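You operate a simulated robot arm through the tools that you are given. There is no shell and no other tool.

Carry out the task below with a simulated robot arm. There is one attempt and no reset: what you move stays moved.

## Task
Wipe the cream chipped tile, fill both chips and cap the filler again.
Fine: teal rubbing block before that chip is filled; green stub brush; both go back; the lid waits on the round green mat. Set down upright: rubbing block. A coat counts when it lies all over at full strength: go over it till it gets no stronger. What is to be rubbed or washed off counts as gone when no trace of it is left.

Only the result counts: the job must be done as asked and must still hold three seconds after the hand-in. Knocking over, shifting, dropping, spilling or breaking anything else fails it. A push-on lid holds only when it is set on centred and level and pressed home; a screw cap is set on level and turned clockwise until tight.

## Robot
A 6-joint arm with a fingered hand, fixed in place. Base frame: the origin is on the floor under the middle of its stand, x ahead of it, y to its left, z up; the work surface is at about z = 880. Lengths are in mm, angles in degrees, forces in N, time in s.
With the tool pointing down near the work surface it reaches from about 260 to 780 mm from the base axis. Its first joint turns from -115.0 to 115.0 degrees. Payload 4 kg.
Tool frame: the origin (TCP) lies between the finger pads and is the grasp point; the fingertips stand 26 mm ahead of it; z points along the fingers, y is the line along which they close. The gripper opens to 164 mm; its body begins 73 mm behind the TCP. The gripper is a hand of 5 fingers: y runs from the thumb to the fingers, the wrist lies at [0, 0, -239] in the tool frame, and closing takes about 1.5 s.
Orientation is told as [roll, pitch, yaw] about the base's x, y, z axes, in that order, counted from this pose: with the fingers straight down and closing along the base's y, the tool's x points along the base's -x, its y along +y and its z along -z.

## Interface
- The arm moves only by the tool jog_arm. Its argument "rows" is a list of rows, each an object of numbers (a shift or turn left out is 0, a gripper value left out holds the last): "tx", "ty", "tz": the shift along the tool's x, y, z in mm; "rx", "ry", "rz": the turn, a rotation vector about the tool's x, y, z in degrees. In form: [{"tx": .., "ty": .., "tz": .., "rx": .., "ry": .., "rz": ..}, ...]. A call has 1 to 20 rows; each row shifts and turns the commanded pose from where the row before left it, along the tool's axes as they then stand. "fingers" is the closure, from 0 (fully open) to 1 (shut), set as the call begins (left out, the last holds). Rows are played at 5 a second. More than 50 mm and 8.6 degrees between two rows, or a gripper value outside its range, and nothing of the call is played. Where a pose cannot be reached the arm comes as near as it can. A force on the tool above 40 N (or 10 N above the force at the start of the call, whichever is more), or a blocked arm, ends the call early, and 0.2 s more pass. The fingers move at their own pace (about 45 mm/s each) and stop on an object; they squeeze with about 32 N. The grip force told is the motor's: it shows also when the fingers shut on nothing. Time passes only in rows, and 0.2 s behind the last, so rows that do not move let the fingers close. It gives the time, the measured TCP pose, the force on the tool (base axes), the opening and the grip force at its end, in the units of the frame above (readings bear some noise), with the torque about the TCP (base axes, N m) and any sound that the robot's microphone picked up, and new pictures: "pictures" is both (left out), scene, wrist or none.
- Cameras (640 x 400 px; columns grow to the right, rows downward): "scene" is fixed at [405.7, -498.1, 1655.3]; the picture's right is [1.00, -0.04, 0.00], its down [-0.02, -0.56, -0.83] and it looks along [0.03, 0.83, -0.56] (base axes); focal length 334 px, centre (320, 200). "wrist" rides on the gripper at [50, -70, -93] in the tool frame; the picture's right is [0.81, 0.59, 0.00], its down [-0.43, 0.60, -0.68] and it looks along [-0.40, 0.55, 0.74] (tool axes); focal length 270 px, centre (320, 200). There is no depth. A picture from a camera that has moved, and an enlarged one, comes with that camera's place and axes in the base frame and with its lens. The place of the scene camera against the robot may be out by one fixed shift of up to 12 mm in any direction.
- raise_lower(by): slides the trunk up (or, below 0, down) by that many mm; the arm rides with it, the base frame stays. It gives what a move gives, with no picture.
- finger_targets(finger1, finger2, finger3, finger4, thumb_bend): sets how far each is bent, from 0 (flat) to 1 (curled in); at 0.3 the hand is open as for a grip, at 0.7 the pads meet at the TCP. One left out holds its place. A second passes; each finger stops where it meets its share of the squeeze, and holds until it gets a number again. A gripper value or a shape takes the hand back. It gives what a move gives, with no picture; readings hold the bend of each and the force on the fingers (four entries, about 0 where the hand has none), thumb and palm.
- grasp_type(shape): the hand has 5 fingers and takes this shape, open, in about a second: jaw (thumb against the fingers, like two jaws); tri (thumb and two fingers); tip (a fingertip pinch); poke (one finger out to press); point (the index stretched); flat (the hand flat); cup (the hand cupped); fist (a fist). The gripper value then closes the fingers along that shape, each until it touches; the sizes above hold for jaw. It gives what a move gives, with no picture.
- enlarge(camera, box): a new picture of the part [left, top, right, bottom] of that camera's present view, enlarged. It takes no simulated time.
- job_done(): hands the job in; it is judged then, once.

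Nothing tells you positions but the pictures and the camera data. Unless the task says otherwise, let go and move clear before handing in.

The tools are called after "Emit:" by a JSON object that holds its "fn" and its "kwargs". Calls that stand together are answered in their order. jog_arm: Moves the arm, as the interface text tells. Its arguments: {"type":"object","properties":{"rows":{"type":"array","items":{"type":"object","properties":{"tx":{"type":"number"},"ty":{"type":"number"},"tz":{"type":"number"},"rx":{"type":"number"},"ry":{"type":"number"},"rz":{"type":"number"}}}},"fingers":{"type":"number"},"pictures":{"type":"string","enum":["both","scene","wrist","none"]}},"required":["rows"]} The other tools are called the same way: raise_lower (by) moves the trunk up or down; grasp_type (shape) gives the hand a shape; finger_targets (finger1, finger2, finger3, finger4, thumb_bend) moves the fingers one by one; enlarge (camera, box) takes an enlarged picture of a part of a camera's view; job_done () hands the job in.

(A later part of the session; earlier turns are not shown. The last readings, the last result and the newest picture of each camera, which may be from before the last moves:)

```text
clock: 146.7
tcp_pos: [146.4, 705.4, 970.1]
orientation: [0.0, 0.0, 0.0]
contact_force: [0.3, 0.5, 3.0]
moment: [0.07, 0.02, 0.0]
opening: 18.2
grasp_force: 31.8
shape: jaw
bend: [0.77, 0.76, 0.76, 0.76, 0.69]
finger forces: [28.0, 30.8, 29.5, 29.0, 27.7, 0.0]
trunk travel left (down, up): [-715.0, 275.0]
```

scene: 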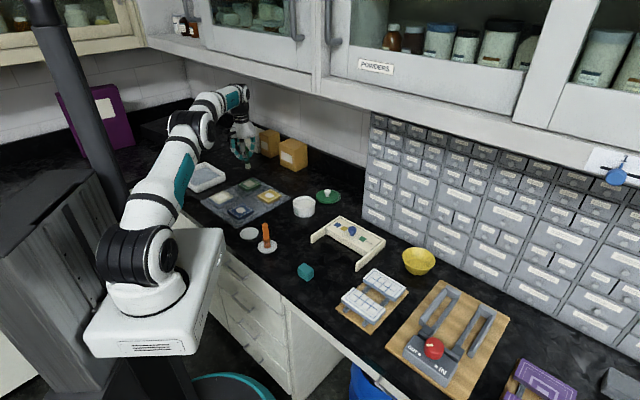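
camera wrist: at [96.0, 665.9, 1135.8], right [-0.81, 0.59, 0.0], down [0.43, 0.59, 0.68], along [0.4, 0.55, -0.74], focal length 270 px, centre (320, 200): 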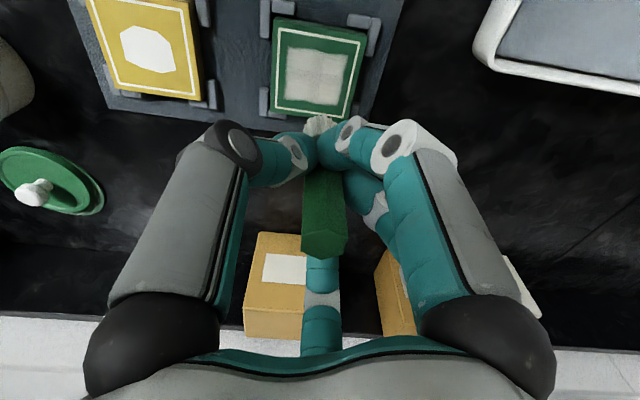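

Contact again. Two full sets of lines now, one along and one across.

Emit:
{"fn": "jog_arm", "kwargs": {"rows": [{"tx": -9.9, "ty": 9.9, "tz": 0.4}, {"tx": -9.9, "ty": 9.9}, {"tx": 4.95, "ty": 4.95}, {"tx": 9.9, "ty": -9.9}, {"tx": 9.9, "ty": -9.9}, {"tx": 4.95, "ty": 4.95}, {"tx": -9.9, "ty": 9.9}, {"tx": -9.9, "ty": 9.9}, {"tx": 4.95, "ty": 4.95}, {"tx": 9.9, "ty": -9.9}, {"tx": 9.9, "ty": -9.9}, {"tx": 4.95, "ty": 4.95}, {"tx": -9.9, "ty": 9.9}, {"tx": -9.9, "ty": 9.9}, {}], "pictures": "none"}}

Emit:
{"fn": "jog_arm", "kwargs": {"rows": [{"tx": -9.9, "ty": -9.9}, {"tx": -9.9, "ty": -9.9}, {"tx": 4.95, "ty": -4.95}, {"tx": 9.9, "ty": 9.9}, {"tx": 9.9, "ty": 9.9}, {"tx": 4.95, "ty": -4.95}, {"tx": -9.9, "ty": -9.9}, {"tx": -9.9, "ty": -9.9}, {"tx": 4.95, "ty": -4.95}, {"tx": 9.9, "ty": 9.9}, {"tx": 9.9, "ty": 9.9}, {"tx": 4.95, "ty": -4.95}, {"tx": -9.9, "ty": -9.9}, {"tx": -9.9, "ty": -9.9}, {}], "pictures": "none"}}

Emit:
{"fn": "jog_arm", "kwargs": {"rows": [{"tz": -3}, {"tz": -22, "ty": 10}, {"tz": -25, "ty": 10}, {"tz": -22, "ty": 9.5}, {}]}}

Emit:
{"fn": "enlarge", "kwargs": {"camera": "wrist", "box": [250, 0, 390, 110]}}

Emit:
{"fn": "enlarge", "kwargs": {"camera": "scene", "box": [205, 160, 295, 220]}}

```text
clock: 149.9
tcp_pos: [148.3, 745.8, 969.9]
orientation: [-0.1, 0.0, 0.1]
contact_force: [-1.9, -1.0, 4.3]
moment: [0.0, 0.1, 0.01]
opening: 18.3
grasp_force: 31.8
shape: jaw
bend: [0.77, 0.76, 0.76, 0.76, 0.69]
finger forces: [29.2, 30.9, 29.1, 28.8, 28.4, 0.0]
trunk travel left (down, up): [-715.0, 275.0]
```

```text
clock: 153.1
tcp_pos: [145.8, 705.8, 970.2]
orientation: [0.0, 0.0, 0.0]
contact_force: [-1.0, 0.6, 5.2]
moment: [0.07, 0.05, 0.03]
opening: 18.3
grasp_force: 32.3
shape: jaw
bend: [0.77, 0.76, 0.76, 0.76, 0.69]
finger forces: [28.9, 31.2, 29.3, 28.7, 27.9, 0.0]
trunk travel left (down, up): [-715.0, 275.0]
```

```text
clock: 154.3
tcp_pos: [144.8, 734.6, 1042.0]
orientation: [0.1, 0.0, 0.1]
contact_force: [0.2, 0.2, -0.6]
moment: [0.03, 0.0, 0.0]
opening: 18.3
grasp_force: 31.9
shape: jaw
bend: [0.77, 0.76, 0.76, 0.76, 0.69]
finger forces: [28.4, 30.4, 28.9, 28.8, 27.4, 0.0]
trunk travel left (down, up): [-715.0, 275.0]
camera wrist: at [94.7, 665.7, 1136.1], right [-0.81, 0.59, 0.0], down [0.43, 0.59, 0.68], along [0.4, 0.55, -0.74], focal length 270 px, centre (320, 200)
```

scene: 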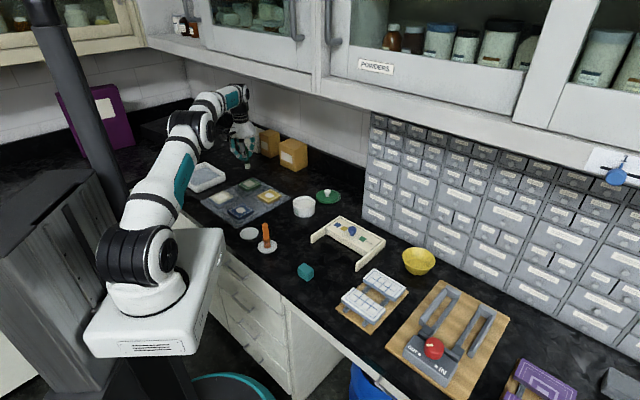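
wrist: 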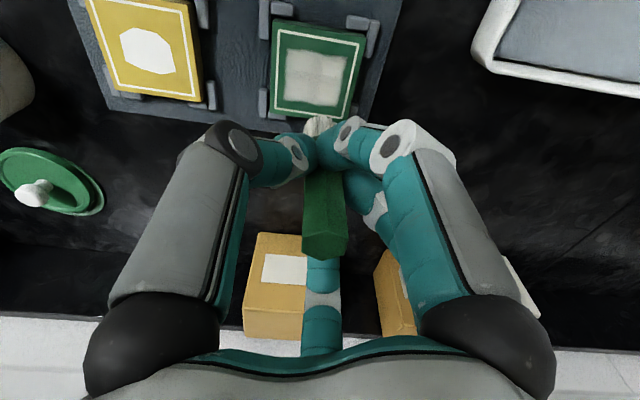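

```text
3.64 times, centred on (320, 55) of wrist
camera zoom: at [94.7, 665.7, 1136.1], right [-0.81, 0.59, 0.0], down [0.43, 0.59, 0.68], along [0.4, 0.55, -0.74], focal length 983 px, centre (320, 727)
```

zoom: 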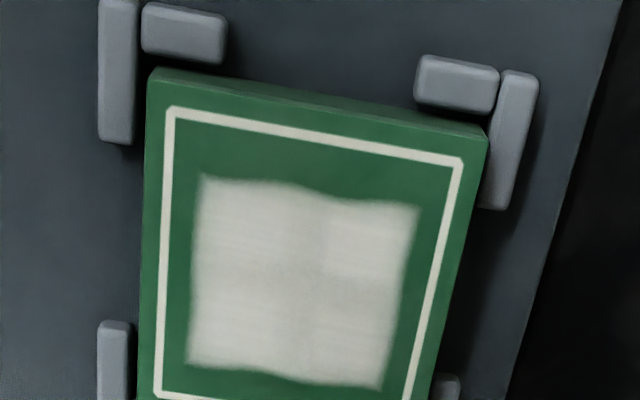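

```text
6.67 times, centred on (250, 190) of scene
camera zoom: at [405.7, -498.1, 1655.3], right [1.0, -0.04, 0.0], down [-0.02, -0.56, -0.83], along [0.03, 0.83, -0.56], focal length 2227 px, centre (787, 267)
```

zoom: 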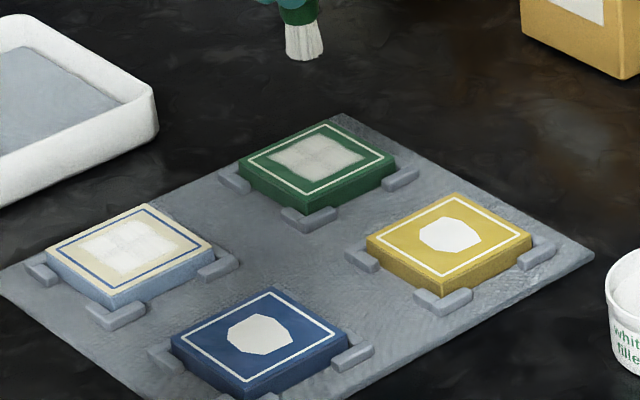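

The coat no longer changes between passes, so both chips look saturated. I'll carry the brush back over its dish, checking the tiles in clear light on the way.

Emit:
{"fn": "jog_arm", "kwargs": {"rows": [{"tx": -5.15, "ty": -39.8}, {"tx": -5.15, "ty": -39.8}, {"tx": -5.15, "ty": -39.8}, {"tx": -5.15, "ty": -39.8}, {"tx": -5.15, "ty": -39.8}, {"tx": -5.15, "ty": -39.8}, {"tx": -5.15, "ty": -39.8}, {"tx": -5.15, "ty": -39.8}, {}]}}

Emit:
{"fn": "enlarge", "kwargs": {"camera": "scene", "box": [195, 160, 295, 260]}}

Emit:
{"fn": "enlarge", "kwargs": {"camera": "wrist", "box": [220, 0, 420, 180]}}

Emit:
{"fn": "enlarge", "kwargs": {"camera": "scene", "box": [205, 165, 295, 220]}}

```text
clock: 156.3
tcp_pos: [187.1, 416.0, 1043.9]
orientation: [-0.1, -0.1, 0.0]
contact_force: [-0.2, 0.6, -1.6]
moment: [-0.04, 0.0, 0.02]
opening: 18.3
grasp_force: 32.0
shape: jaw
bend: [0.77, 0.76, 0.76, 0.76, 0.69]
finger forces: [28.0, 30.3, 28.4, 28.6, 27.4, 0.0]
trunk travel left (down, up): [-715.0, 275.0]
camera wrist: at [136.6, 347.7, 1138.5], right [-0.81, 0.59, 0.0], down [0.43, 0.6, 0.68], along [0.4, 0.55, -0.74], focal length 270 px, centre (320, 200)
```

scene: 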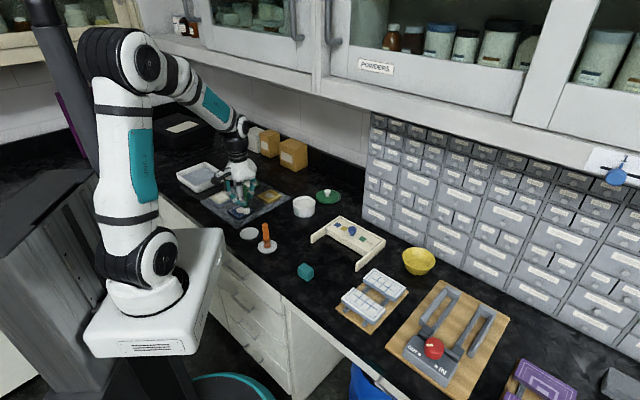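
wrist: 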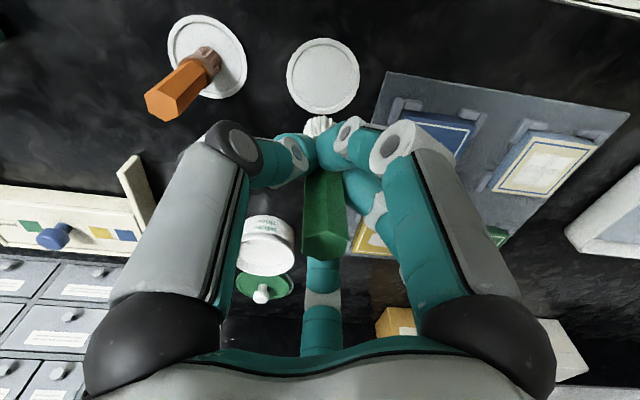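

```text
4.00 times, centred on (245, 210) of scene
camera zoom: at [405.7, -498.1, 1655.3], right [1.0, -0.04, 0.0], down [-0.02, -0.56, -0.83], along [0.03, 0.83, -0.56], focal length 1336 px, centre (620, 160)
```

zoom: 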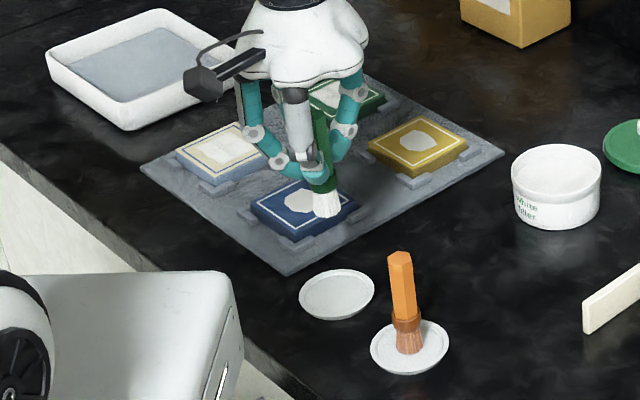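

```text
2.22 times, centred on (320, 90) of wrist
camera zoom: at [136.6, 347.7, 1138.5], right [-0.81, 0.59, 0.0], down [0.43, 0.6, 0.68], along [0.4, 0.55, -0.74], focal length 601 px, centre (320, 444)
```

zoom: 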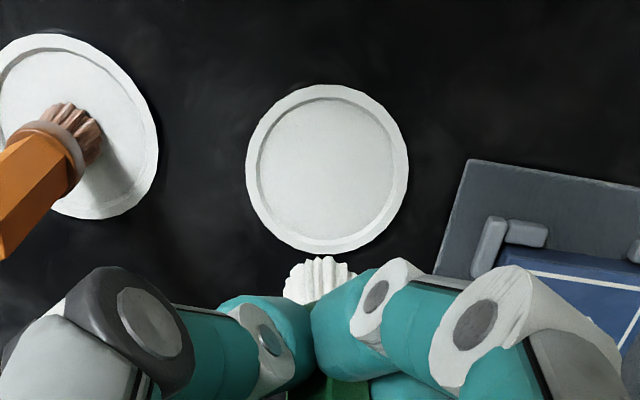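

```text
7.11 times, centred on (250, 192) of scene
camera zoom: at [405.7, -498.1, 1655.3], right [1.0, -0.04, 0.0], down [-0.02, -0.56, -0.83], along [0.03, 0.83, -0.56], focal length 2376 px, centre (818, 253)
```

zoom: 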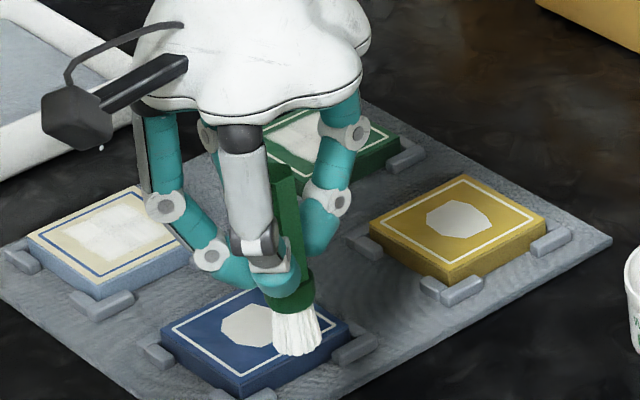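

The dish centre is (184, 416). I'll lower the brush onto it and feel for contact.

Emit:
{"fn": "jog_arm", "kwargs": {"rows": [{"tx": 2}, {"tz": 40}, {"tz": 30}, {"tz": 14}, {"tz": 3}, {}], "pictures": "none"}}

Emit:
{"fn": "jog_arm", "kwargs": {"rows": [{"tz": 1.5}, {}], "pictures": "none"}}

```text
clock: 157.7
tcp_pos: [183.2, 415.7, 957.6]
orientation: [-0.2, 0.1, -0.1]
contact_force: [-0.2, 0.1, -0.7]
moment: [-0.03, -0.02, 0.01]
opening: 18.3
grasp_force: 32.3
shape: jaw
bend: [0.77, 0.76, 0.76, 0.76, 0.69]
finger forces: [27.8, 30.3, 28.7, 28.6, 27.2, 0.0]
trunk travel left (down, up): [-715.0, 275.0]
```

```text
clock: 158.3
tcp_pos: [184.5, 416.7, 955.2]
orientation: [-0.1, 0.0, 0.0]
contact_force: [-1.0, 0.7, -0.9]
moment: [-0.01, -0.01, -0.01]
opening: 18.1
grasp_force: 31.9
shape: jaw
bend: [0.77, 0.76, 0.76, 0.76, 0.69]
finger forces: [27.9, 30.3, 28.5, 28.6, 27.4, 0.1]
trunk travel left (down, up): [-715.0, 275.0]
```

Emit:
{"fn": "jog_arm", "kwargs": {"rows": [{"tz": 1.5}, {}], "pictures": "none"}}

Emit:
{"fn": "jog_arm", "kwargs": {"rows": [{"tz": 1}, {}], "pictures": "none"}}

```text
clock: 158.9
tcp_pos: [185.4, 417.3, 955.1]
orientation: [-0.1, 0.1, 0.0]
contact_force: [-0.6, 0.2, -0.3]
moment: [0.02, 0.02, 0.03]
opening: 18.0
grasp_force: 32.1
shape: jaw
bend: [0.77, 0.76, 0.76, 0.76, 0.69]
finger forces: [27.9, 30.3, 28.6, 28.5, 27.3, 0.1]
trunk travel left (down, up): [-715.0, 275.0]
```

```text
clock: 159.5
tcp_pos: [184.4, 416.7, 951.8]
orientation: [-0.1, -0.1, 0.0]
contact_force: [0.1, -0.7, 1.9]
moment: [-0.01, 0.01, 0.03]
opening: 18.3
grasp_force: 32.2
shape: jaw
bend: [0.77, 0.76, 0.76, 0.76, 0.69]
finger forces: [28.1, 30.3, 28.5, 28.8, 27.8, 0.0]
trunk travel left (down, up): [-715.0, 275.0]
```

Just touching the dish. I'll check that the brush stands straight before letting go.

Emit:
{"fn": "jog_arm", "kwargs": {"rows": [{"tz": 0.4}, {}]}}

Emit:
{"fn": "enlarge", "kwargs": {"camera": "scene", "box": [215, 200, 285, 260]}}

Emit:
{"fn": "enlarge", "kwargs": {"camera": "wrist", "box": [220, 60, 420, 260]}}

```text
clock: 160.1
tcp_pos: [186.4, 417.6, 952.8]
orientation: [-0.1, 0.0, 0.1]
contact_force: [0.0, -0.5, 7.9]
moment: [0.05, 0.03, 0.02]
opening: 18.3
grasp_force: 31.9
shape: jaw
bend: [0.77, 0.76, 0.76, 0.76, 0.69]
finger forces: [28.7, 30.7, 28.9, 29.0, 28.6, 0.1]
trunk travel left (down, up): [-715.0, 275.0]
camera wrist: at [135.2, 348.0, 1046.4], right [-0.81, 0.59, 0.0], down [0.43, 0.6, 0.68], along [0.4, 0.55, -0.74], focal length 270 px, centre (320, 200)
```

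scene: 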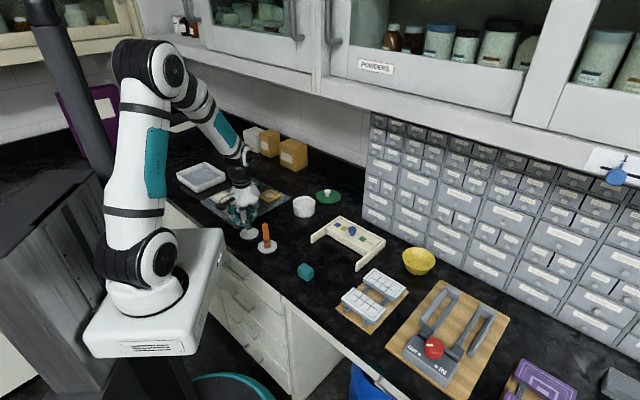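
wrist: 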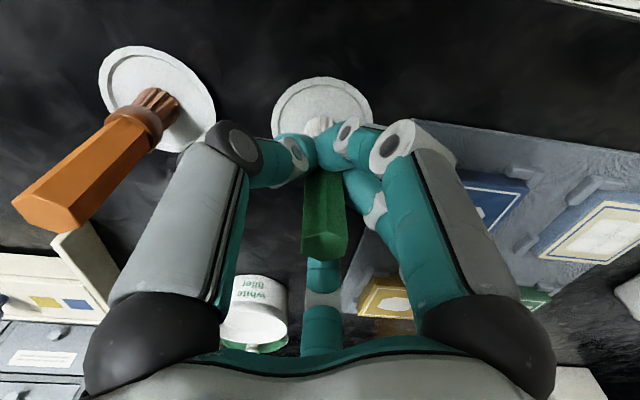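

```text
6.67 times, centred on (250, 230) of scene
camera zoom: at [405.7, -498.1, 1655.3], right [1.0, -0.04, 0.0], down [-0.02, -0.56, -0.83], along [0.03, 0.83, -0.56], focal length 2227 px, centre (787, 0)
```

zoom: 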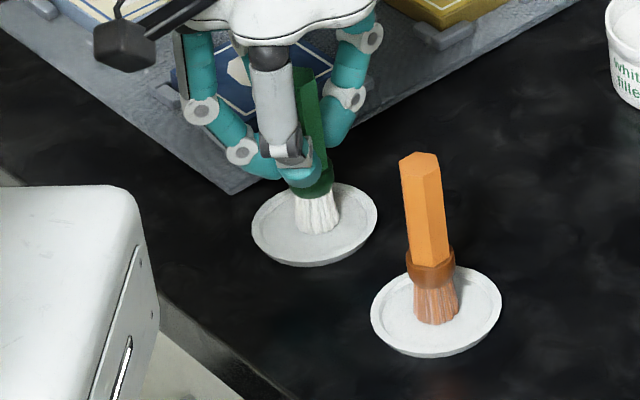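

```text
2.00 times, centred on (320, 160) of wrist
camera zoom: at [135.2, 348.0, 1046.4], right [-0.81, 0.59, 0.0], down [0.43, 0.6, 0.68], along [0.4, 0.55, -0.74], focal length 541 px, centre (320, 280)
```

zoom: 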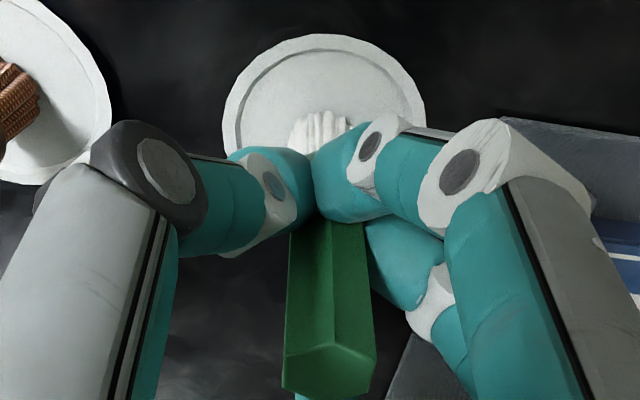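

The brush stands centred on its dish and looks straight. Easing the pressure and opening.

Emit:
{"fn": "jog_arm", "kwargs": {"rows": [{"tz": -0.5}, {}, {}, {}, {}, {}, {}], "fingers": 0.4}}

Emit:
{"fn": "enlarge", "kwargs": {"camera": "scene", "box": [215, 200, 285, 260]}}

```text
clock: 161.7
tcp_pos: [185.2, 417.1, 951.9]
orientation: [-0.1, 0.0, 0.0]
contact_force: [0.9, -0.4, 0.0]
moment: [0.02, -0.01, 0.0]
opening: 97.9
grasp_force: 0.0
shape: jaw
bend: [0.33, 0.33, 0.33, 0.33, 0.7]
finger forces: [0.1, 0.0, 0.1, 0.0, 0.0, 0.0]
trunk travel left (down, up): [-715.0, 275.0]
camera wrist: at [135.4, 348.3, 1046.3], right [-0.81, 0.59, 0.0], down [0.43, 0.6, 0.68], along [0.4, 0.55, -0.74], focal length 270 px, centre (320, 200)
```

scene: 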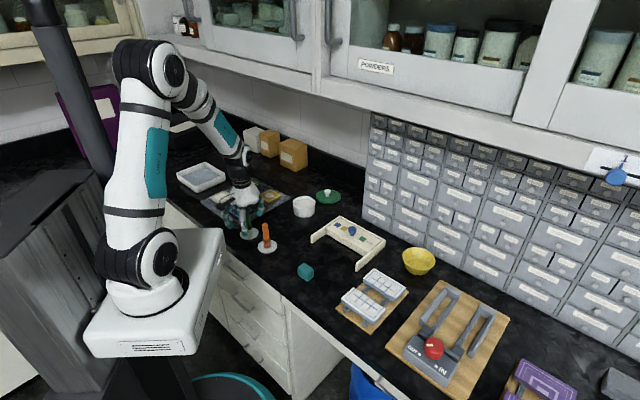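
wrist: 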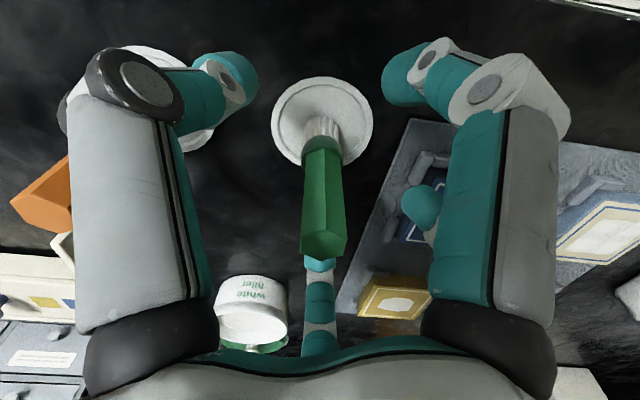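

```text
6.67 times, centred on (250, 230) of scene
camera zoom: at [405.7, -498.1, 1655.3], right [1.0, -0.04, 0.0], down [-0.02, -0.56, -0.83], along [0.03, 0.83, -0.56], focal length 2227 px, centre (787, 0)
```

zoom: 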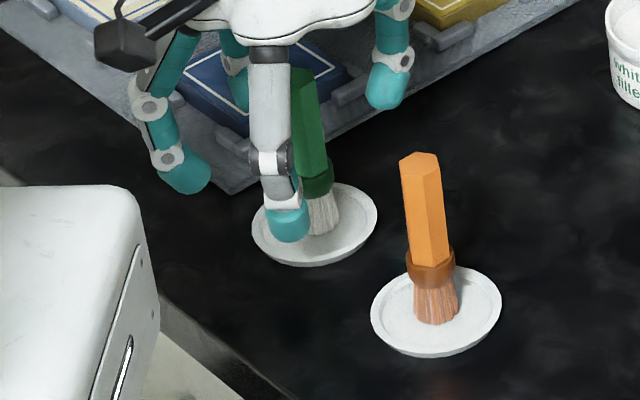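

The brush is standing on its dish. Rising clear, then checking brush and tiles.

Emit:
{"fn": "jog_arm", "kwargs": {"rows": [{"tz": -20}, {"tz": -40}, {"tz": -45}, {"tx": -40, "ty": 10}, {"tx": -40, "ty": 10}, {"tx": -40, "ty": 15}, {}]}}

Emit:
{"fn": "enlarge", "kwargs": {"camera": "scene", "box": [195, 160, 295, 260]}}

Emit:
{"fn": "enlarge", "kwargs": {"camera": "scene", "box": [205, 170, 295, 220]}}

```text
clock: 163.3
tcp_pos: [305.2, 451.9, 1053.9]
orientation: [-0.1, 0.0, 0.0]
contact_force: [-0.2, -1.0, 1.2]
moment: [-0.01, -0.01, -0.02]
opening: 97.8
grasp_force: 0.3
shape: jaw
bend: [0.33, 0.33, 0.33, 0.33, 0.7]
finger forces: [0.1, 0.0, 0.0, 0.0, 0.0, 0.1]
trunk travel left (down, up): [-715.0, 275.0]
camera wrist: at [255.3, 382.4, 1147.6], right [-0.81, 0.59, 0.0], down [0.43, 0.6, 0.68], along [0.4, 0.55, -0.74], focal length 270 px, centre (320, 200)
```

scene: 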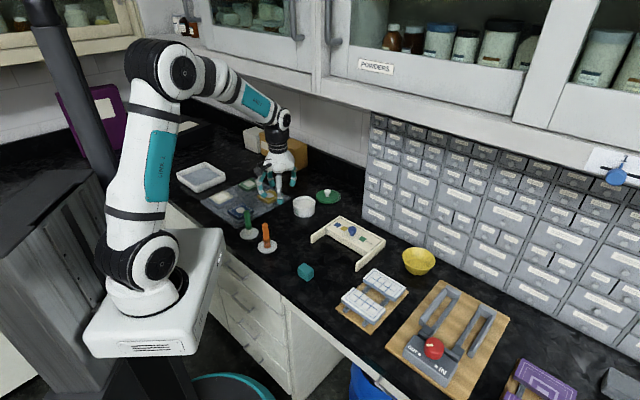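
wrist: 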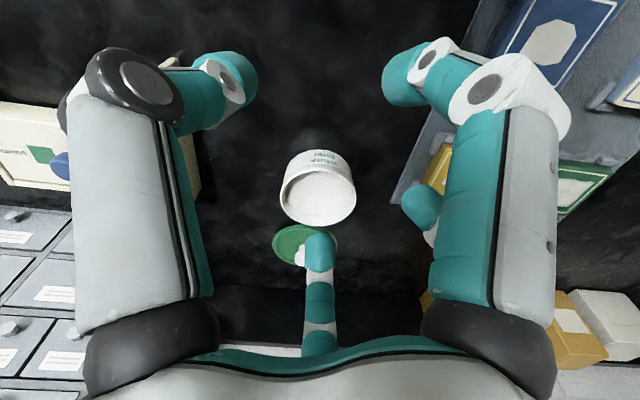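

```text
4.00 times, centred on (245, 210) of scene
camera zoom: at [405.7, -498.1, 1655.3], right [1.0, -0.04, 0.0], down [-0.02, -0.56, -0.83], along [0.03, 0.83, -0.56], focal length 1336 px, centre (620, 160)
```

zoom: 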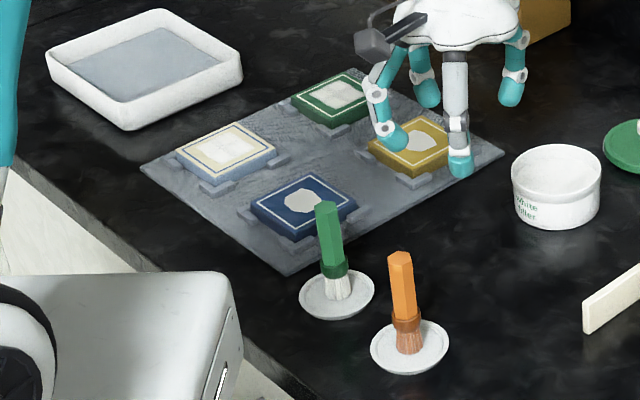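

```text
7.11 times, centred on (250, 195) of scene
camera zoom: at [405.7, -498.1, 1655.3], right [1.0, -0.04, 0.0], down [-0.02, -0.56, -0.83], along [0.03, 0.83, -0.56], focal length 2376 px, centre (818, 236)
```

zoom: 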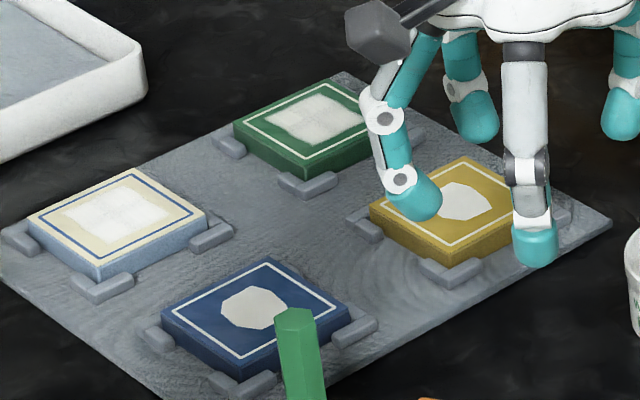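

Brush is upright in its dish. I'll move toward the lid and inspect both coats in full light before capping.

Emit:
{"fn": "jog_arm", "kwargs": {"rows": [{"tx": -40, "ty": 15}, {"tx": -40, "ty": 25}, {"tx": -40, "ty": 30}, {}]}}

Emit:
{"fn": "enlarge", "kwargs": {"camera": "scene", "box": [200, 175, 250, 215]}}

Emit:
{"fn": "enlarge", "kwargs": {"camera": "scene", "box": [230, 165, 290, 205]}}

Emit:
{"fn": "enlarge", "kwargs": {"camera": "wrist", "box": [200, 80, 440, 280]}}

```text
clock: 164.3
tcp_pos: [424.0, 522.6, 1054.4]
orientation: [-0.2, 0.2, 0.0]
contact_force: [0.0, -0.3, -0.2]
moment: [0.02, 0.0, -0.03]
opening: 97.9
grasp_force: 0.2
shape: jaw
bend: [0.33, 0.33, 0.33, 0.33, 0.7]
finger forces: [0.0, 0.0, 0.1, 0.0, 0.1, 0.0]
trunk travel left (down, up): [-715.0, 275.0]
camera wrist: at [374.1, 453.8, 1147.7], right [-0.81, 0.59, 0.0], down [0.43, 0.6, 0.67], along [0.4, 0.55, -0.74], focal length 270 px, centre (320, 200)
```

scene: 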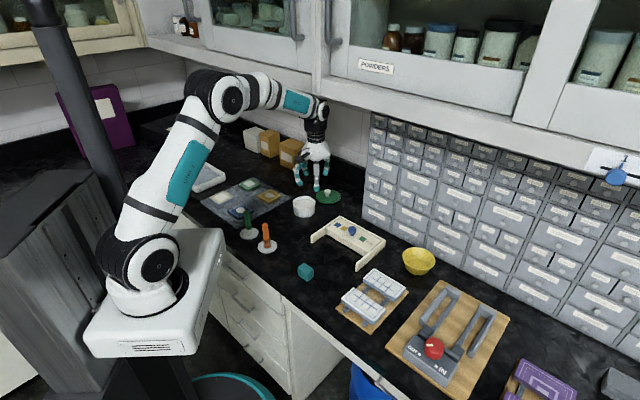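
wrist: 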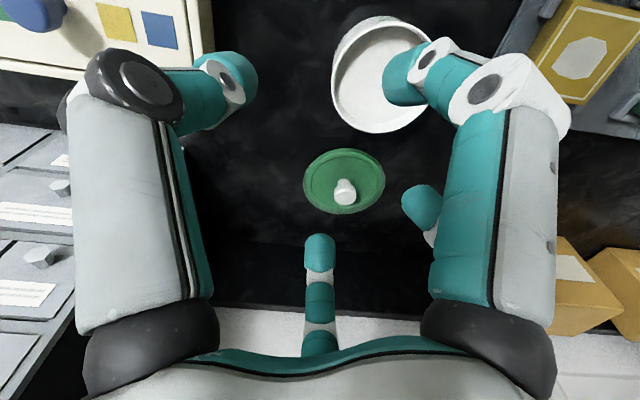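

```text
10.00 times, centred on (225, 195) of scene
camera zoom: at [405.7, -498.1, 1655.3], right [1.0, -0.04, 0.0], down [-0.02, -0.56, -0.83], along [0.03, 0.83, -0.56], focal length 3341 px, centre (1270, 250)
```

zoom: 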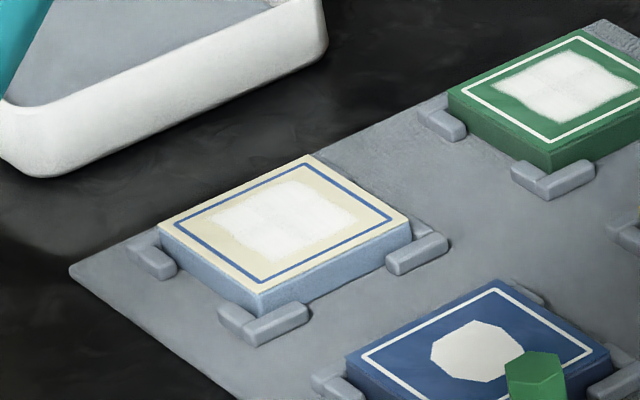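

```text
10.00 times, centred on (260, 185) of scene
camera zoom: at [405.7, -498.1, 1655.3], right [1.0, -0.04, 0.0], down [-0.02, -0.56, -0.83], along [0.03, 0.83, -0.56], focal length 3341 px, centre (920, 350)
```

zoom: 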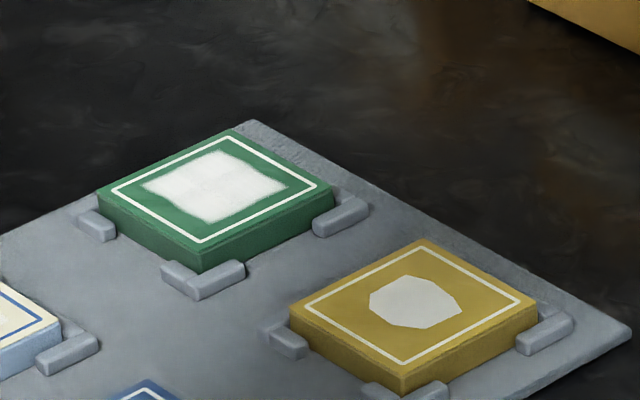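

```text
2.00 times, centred on (320, 180) of wrist
camera zoom: at [374.1, 453.8, 1147.7], right [-0.81, 0.59, 0.0], down [0.43, 0.6, 0.67], along [0.4, 0.55, -0.74], focal length 541 px, centre (320, 240)
```

zoom: 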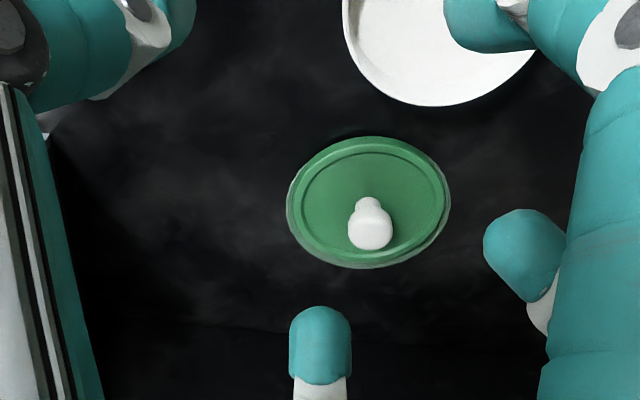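

Both chips are now evenly bright white. Next I recap: I'll go low first (for reach) and then out over the lid's knob at about (468.4, 634.2).

Emit:
{"fn": "jog_arm", "kwargs": {"rows": [{"tz": 35}, {"tz": 34}, {"tx": -14.8, "ty": 37.2}, {"tx": -14.8, "ty": 37.2, "tz": 10}, {"tx": -14.8, "ty": 37.2, "tz": 10}, {}]}}

Emit:
{"fn": "enlarge", "kwargs": {"camera": "wrist", "box": [200, 60, 440, 260]}}

```text
clock: 165.7
tcp_pos: [469.8, 633.6, 967.6]
orientation: [-0.2, 0.1, 0.0]
contact_force: [-0.1, -0.4, 0.4]
moment: [-0.01, 0.03, -0.01]
opening: 98.0
grasp_force: 0.0
shape: jaw
bend: [0.33, 0.33, 0.33, 0.33, 0.7]
finger forces: [0.0, 0.0, 0.0, 0.1, 0.0, 0.0]
trunk travel left (down, up): [-715.0, 275.0]
camera wrist: at [420.2, 564.7, 1061.7], right [-0.81, 0.59, 0.0], down [0.43, 0.6, 0.68], along [0.4, 0.55, -0.74], focal length 270 px, centre (320, 200)
```

scene: 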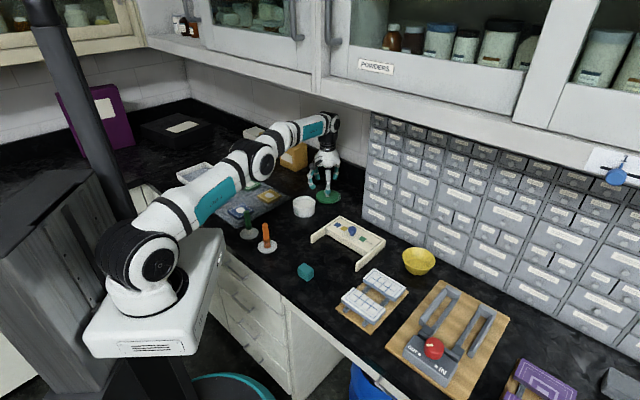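
wrist: 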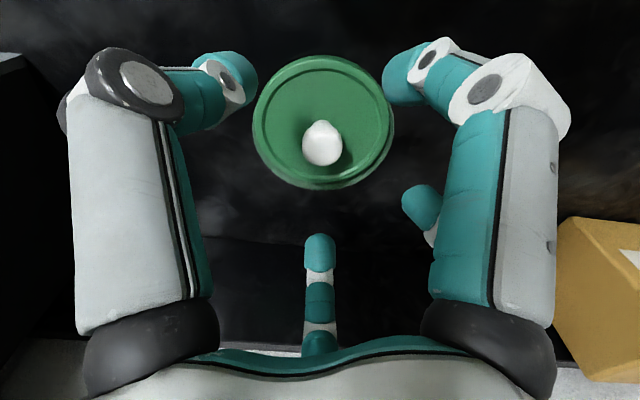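

```text
2.00 times, centred on (320, 160) of wrist
camera zoom: at [420.2, 564.7, 1061.7], right [-0.81, 0.59, 0.0], down [0.43, 0.6, 0.68], along [0.4, 0.55, -0.74], focal length 541 px, centre (320, 280)
```

zoom: 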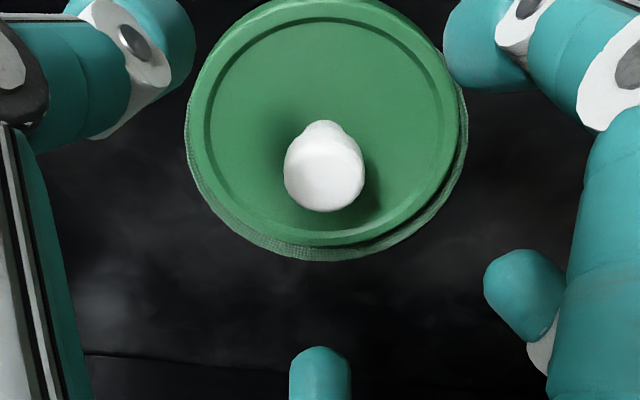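

Hand is centred over the knob. Lowering to the same height as before and closing.

Emit:
{"fn": "jog_arm", "kwargs": {"rows": [{"tz": 20}, {"tz": 12}, {"tz": 7}, {"tz": 2}, {}], "pictures": "none"}}

Emit:
{"fn": "jog_arm", "kwargs": {"rows": [{}, {}, {}, {}, {}, {}, {}, {}, {}, {}], "fingers": 1.0}}

Emit:
{"fn": "enlarge", "kwargs": {"camera": "scene", "box": [285, 150, 365, 220]}}

```text
clock: 166.9
tcp_pos: [471.0, 632.9, 926.9]
orientation: [-0.1, 0.0, 0.0]
contact_force: [0.8, -0.3, -1.2]
moment: [-0.01, 0.01, 0.01]
opening: 98.2
grasp_force: 0.1
shape: jaw
bend: [0.33, 0.33, 0.33, 0.33, 0.7]
finger forces: [0.1, 0.1, 0.1, 0.0, 0.1, 0.0]
trunk travel left (down, up): [-715.0, 275.0]
```

```text
clock: 169.1
tcp_pos: [470.7, 633.1, 926.7]
orientation: [-0.1, 0.0, 0.0]
contact_force: [0.1, 0.0, 0.1]
moment: [-0.02, 0.0, 0.02]
opening: 19.1
grasp_force: 31.8
shape: jaw
bend: [0.76, 0.76, 0.76, 0.76, 0.7]
finger forces: [27.8, 28.1, 28.0, 27.9, 28.2, 0.0]
trunk travel left (down, up): [-715.0, 275.0]
camera wrist: at [420.8, 563.4, 1020.5], right [-0.81, 0.59, 0.0], down [0.43, 0.6, 0.68], along [0.4, 0.55, -0.74], focal length 270 px, centre (320, 200)
```

scene: 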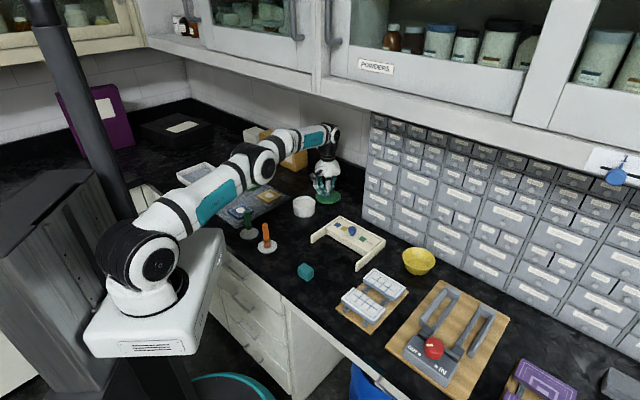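
wrist: 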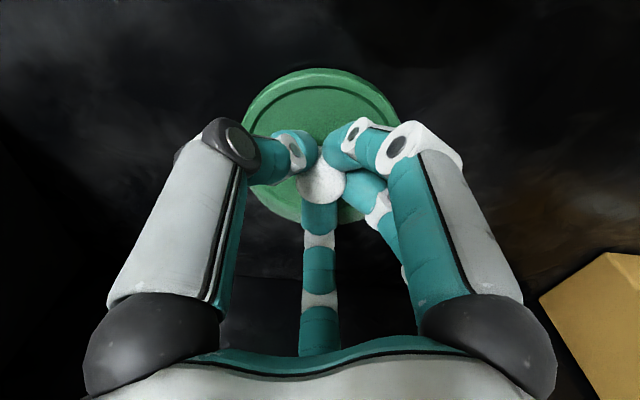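

```text
5.71 times, centred on (325, 185) of scene
camera zoom: at [405.7, -498.1, 1655.3], right [1.0, -0.04, 0.0], down [-0.02, -0.56, -0.83], along [0.03, 0.83, -0.56], focal length 1909 px, centre (291, 286)
```

zoom: 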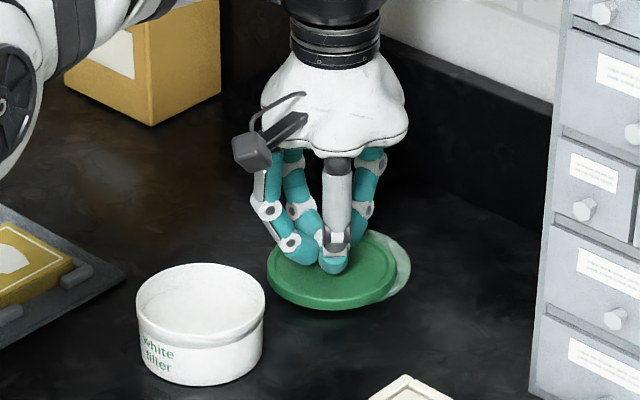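

A symmetric grip this time. Lifting the lid straight up.

Emit:
{"fn": "jog_arm", "kwargs": {"rows": [{"tz": -3}, {"tz": -7}, {"tz": -15}, {"tz": -20}, {}]}}

Emit:
{"fn": "enlarge", "kwargs": {"camera": "scene", "box": [285, 150, 365, 220]}}

```text
clock: 170.3
tcp_pos: [470.0, 631.7, 971.6]
orientation: [-0.1, 0.1, -0.1]
contact_force: [0.0, -1.1, -0.2]
moment: [0.0, 0.02, -0.04]
opening: 19.4
grasp_force: 31.9
shape: jaw
bend: [0.76, 0.76, 0.76, 0.76, 0.7]
finger forces: [27.8, 28.1, 28.0, 27.8, 28.2, 0.1]
trunk travel left (down, up): [-715.0, 275.0]
camera wrist: at [420.0, 564.4, 1065.3], right [-0.81, 0.59, 0.0], down [0.43, 0.6, 0.68], along [0.4, 0.55, -0.74], focal length 270 px, centre (320, 200)
```

scene: 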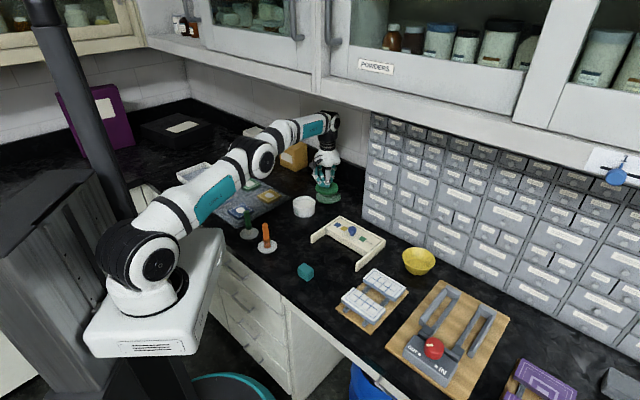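
wrist: 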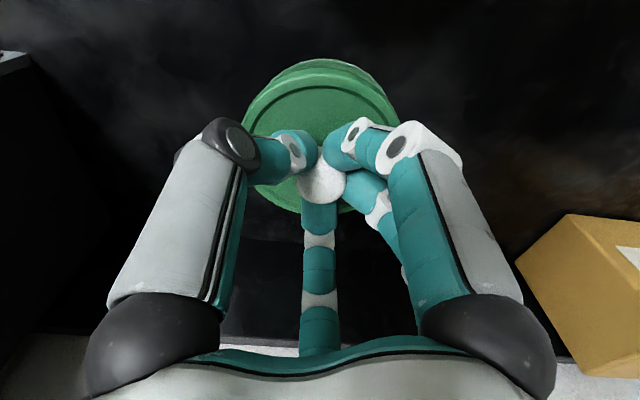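

```text
5.71 times, centred on (325, 185) of scene
camera zoom: at [405.7, -498.1, 1655.3], right [1.0, -0.04, 0.0], down [-0.02, -0.56, -0.83], along [0.03, 0.83, -0.56], focal length 1909 px, centre (291, 286)
```

zoom: 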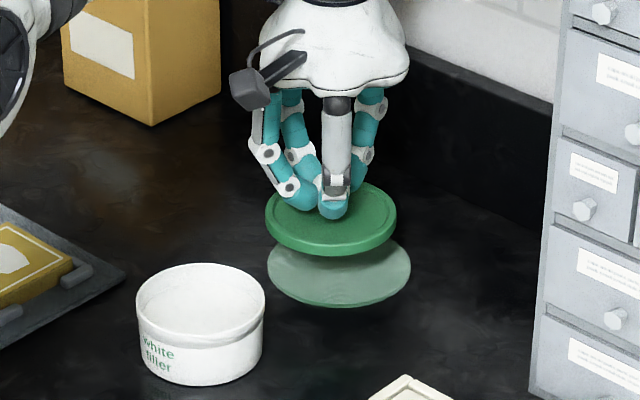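

The lid hangs level and symmetric in the grip. I'll move partway back and measure the pot from there.

Emit:
{"fn": "jog_arm", "kwargs": {"rows": [{"tz": -18}, {"tx": 30, "ty": -28}, {"tx": 30, "ty": -28}, {}]}}

Emit:
{"fn": "enlarge", "kwargs": {"camera": "wrist", "box": [200, 0, 440, 200]}}

Emit:
{"fn": "enlarge", "kwargs": {"camera": "scene", "box": [275, 150, 355, 230]}}

```text
clock: 171.3
tcp_pos: [412.2, 577.3, 988.2]
orientation: [-0.1, 0.1, 0.1]
contact_force: [-0.3, -0.3, 0.4]
moment: [-0.03, -0.02, -0.01]
opening: 19.3
grasp_force: 31.9
shape: jaw
bend: [0.76, 0.76, 0.77, 0.76, 0.7]
finger forces: [27.7, 28.0, 28.2, 27.8, 28.0, 0.0]
trunk travel left (down, up): [-715.0, 275.0]
camera wrist: at [362.0, 508.8, 1082.5], right [-0.81, 0.59, 0.0], down [0.43, 0.6, 0.68], along [0.4, 0.55, -0.74], focal length 270 px, centre (320, 200)
```

scene: 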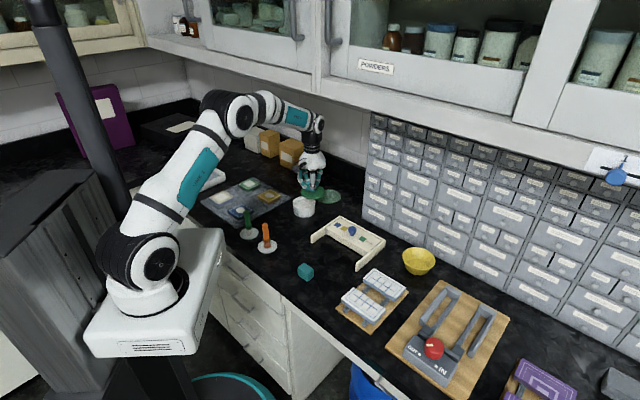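
wrist: 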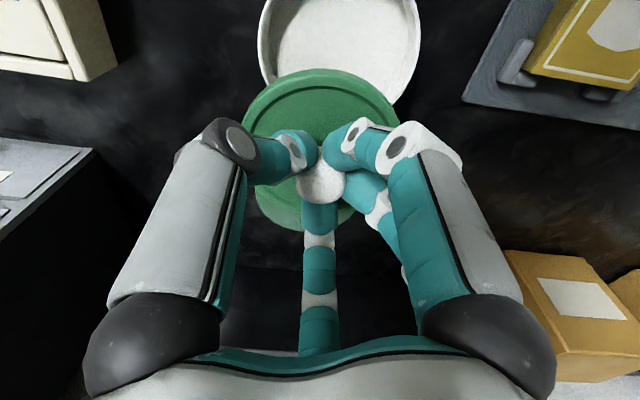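

```text
2.00 times, centred on (320, 100) of wrist
camera zoom: at [362.0, 508.8, 1082.5], right [-0.81, 0.59, 0.0], down [0.43, 0.6, 0.68], along [0.4, 0.55, -0.74], focal length 541 px, centre (320, 400)
```

zoom: 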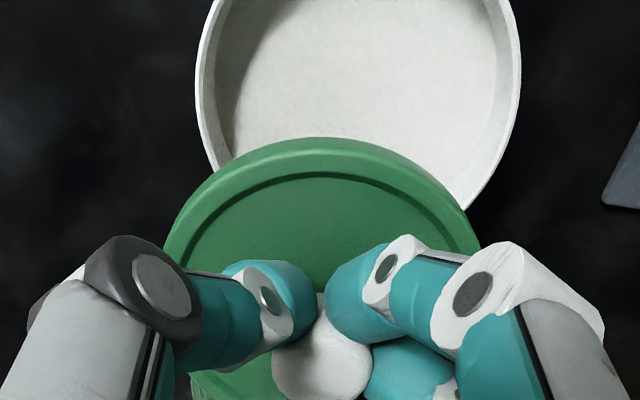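

```text
5.00 times, centred on (315, 190) of scene
camera zoom: at [405.7, -498.1, 1655.3], right [1.0, -0.04, 0.0], down [-0.02, -0.56, -0.83], along [0.03, 0.83, -0.56], focal length 1670 px, centre (345, 250)
```

zoom: 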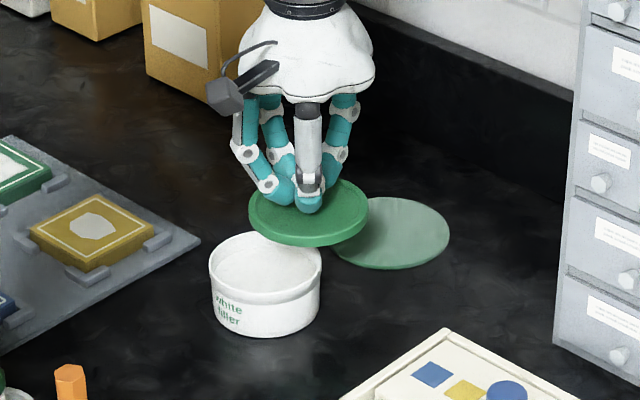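

The pot centre works out to about (372.7, 540.3). Moving the lid over it.

Emit:
{"fn": "jog_arm", "kwargs": {"rows": [{"tx": 19.8, "ty": -18.5}, {"tx": 19.7, "ty": -18.5}, {}, {}]}}

Emit:
{"fn": "enlarge", "kwargs": {"camera": "scene", "box": [270, 155, 340, 225]}}

Emit:
{"fn": "enlarge", "kwargs": {"camera": "wrist", "box": [200, 0, 440, 200]}}

```text
clock: 172.3
tcp_pos: [371.4, 538.7, 989.1]
orientation: [-0.1, 0.0, 0.1]
contact_force: [0.4, 0.1, -0.4]
moment: [-0.03, 0.02, 0.0]
opening: 19.5
grasp_force: 32.2
shape: jaw
bend: [0.76, 0.76, 0.77, 0.76, 0.7]
finger forces: [27.9, 28.0, 28.2, 27.7, 28.0, 0.0]
trunk travel left (down, up): [-715.0, 275.0]
camera wrist: at [321.8, 469.8, 1083.2], right [-0.81, 0.59, 0.0], down [0.43, 0.6, 0.68], along [0.4, 0.55, -0.74], focal length 270 px, centre (320, 200)
```

scene: 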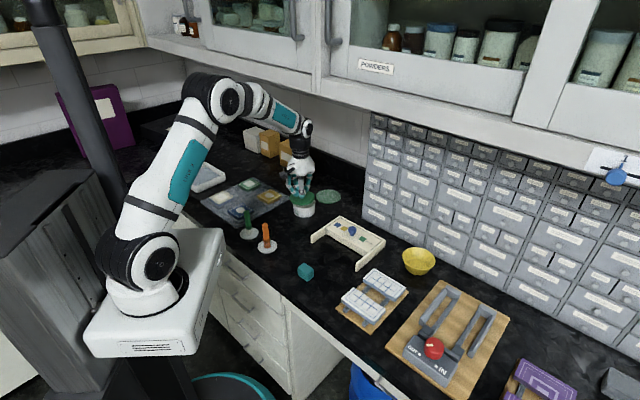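
wrist: 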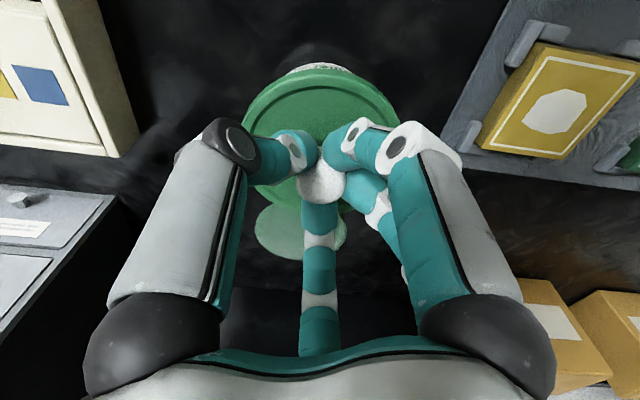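

```text
5.71 times, centred on (305, 190) of scene
camera zoom: at [405.7, -498.1, 1655.3], right [1.0, -0.04, 0.0], down [-0.02, -0.56, -0.83], along [0.03, 0.83, -0.56], focal length 1909 px, centre (406, 257)
```

zoom: 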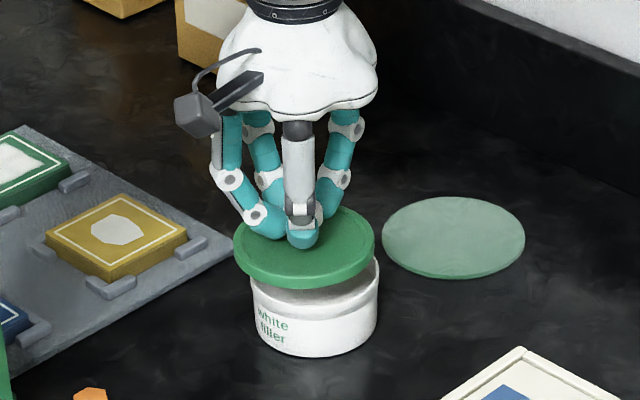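

```text
2.00 times, centred on (320, 100) of wrist
camera zoom: at [321.8, 469.8, 1083.2], right [-0.81, 0.59, 0.0], down [0.43, 0.6, 0.68], along [0.4, 0.55, -0.74], focal length 541 px, centre (320, 400)
```

zoom: 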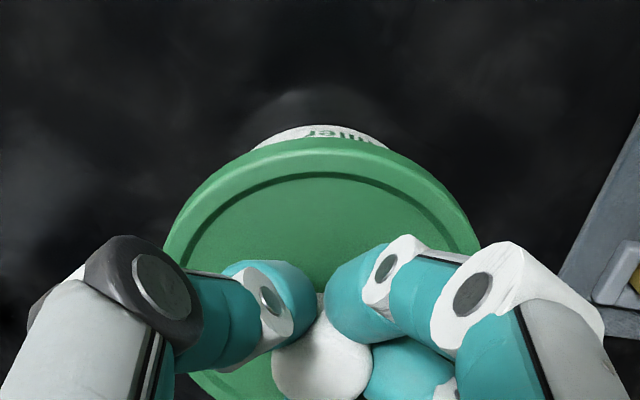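

From the wrist view the lid and pot look concentric, but the scene view hints at a small sideways offset. I'll measure more closely.

Emit:
{"fn": "enlarge", "kwargs": {"camera": "scene", "box": [284, 180, 324, 220]}}

Emit:
{"fn": "enlarge", "kwargs": {"camera": "wrist", "box": [230, 50, 410, 230]}}

```text
10.00 times, centred on (304, 200) of scene
camera zoom: at [405.7, -498.1, 1655.3], right [1.0, -0.04, 0.0], down [-0.02, -0.56, -0.83], along [0.03, 0.83, -0.56], focal length 3341 px, centre (480, 200)
```

zoom: 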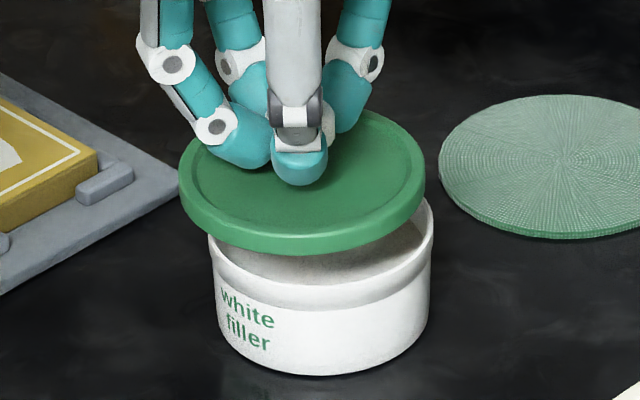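

```text
2.22 times, centred on (320, 140) of wrist
camera zoom: at [321.8, 469.8, 1083.2], right [-0.81, 0.59, 0.0], down [0.43, 0.6, 0.68], along [0.4, 0.55, -0.74], focal length 601 px, centre (320, 333)
```

zoom: 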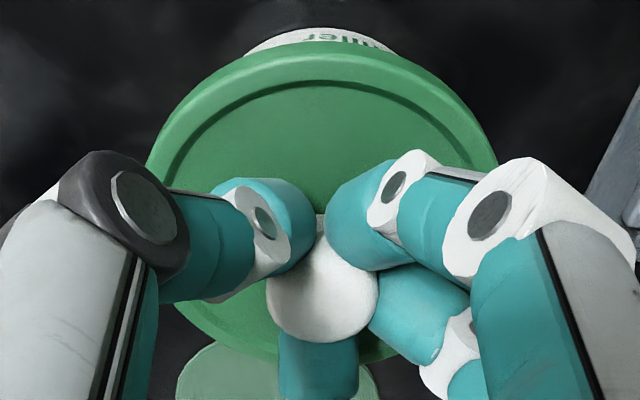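

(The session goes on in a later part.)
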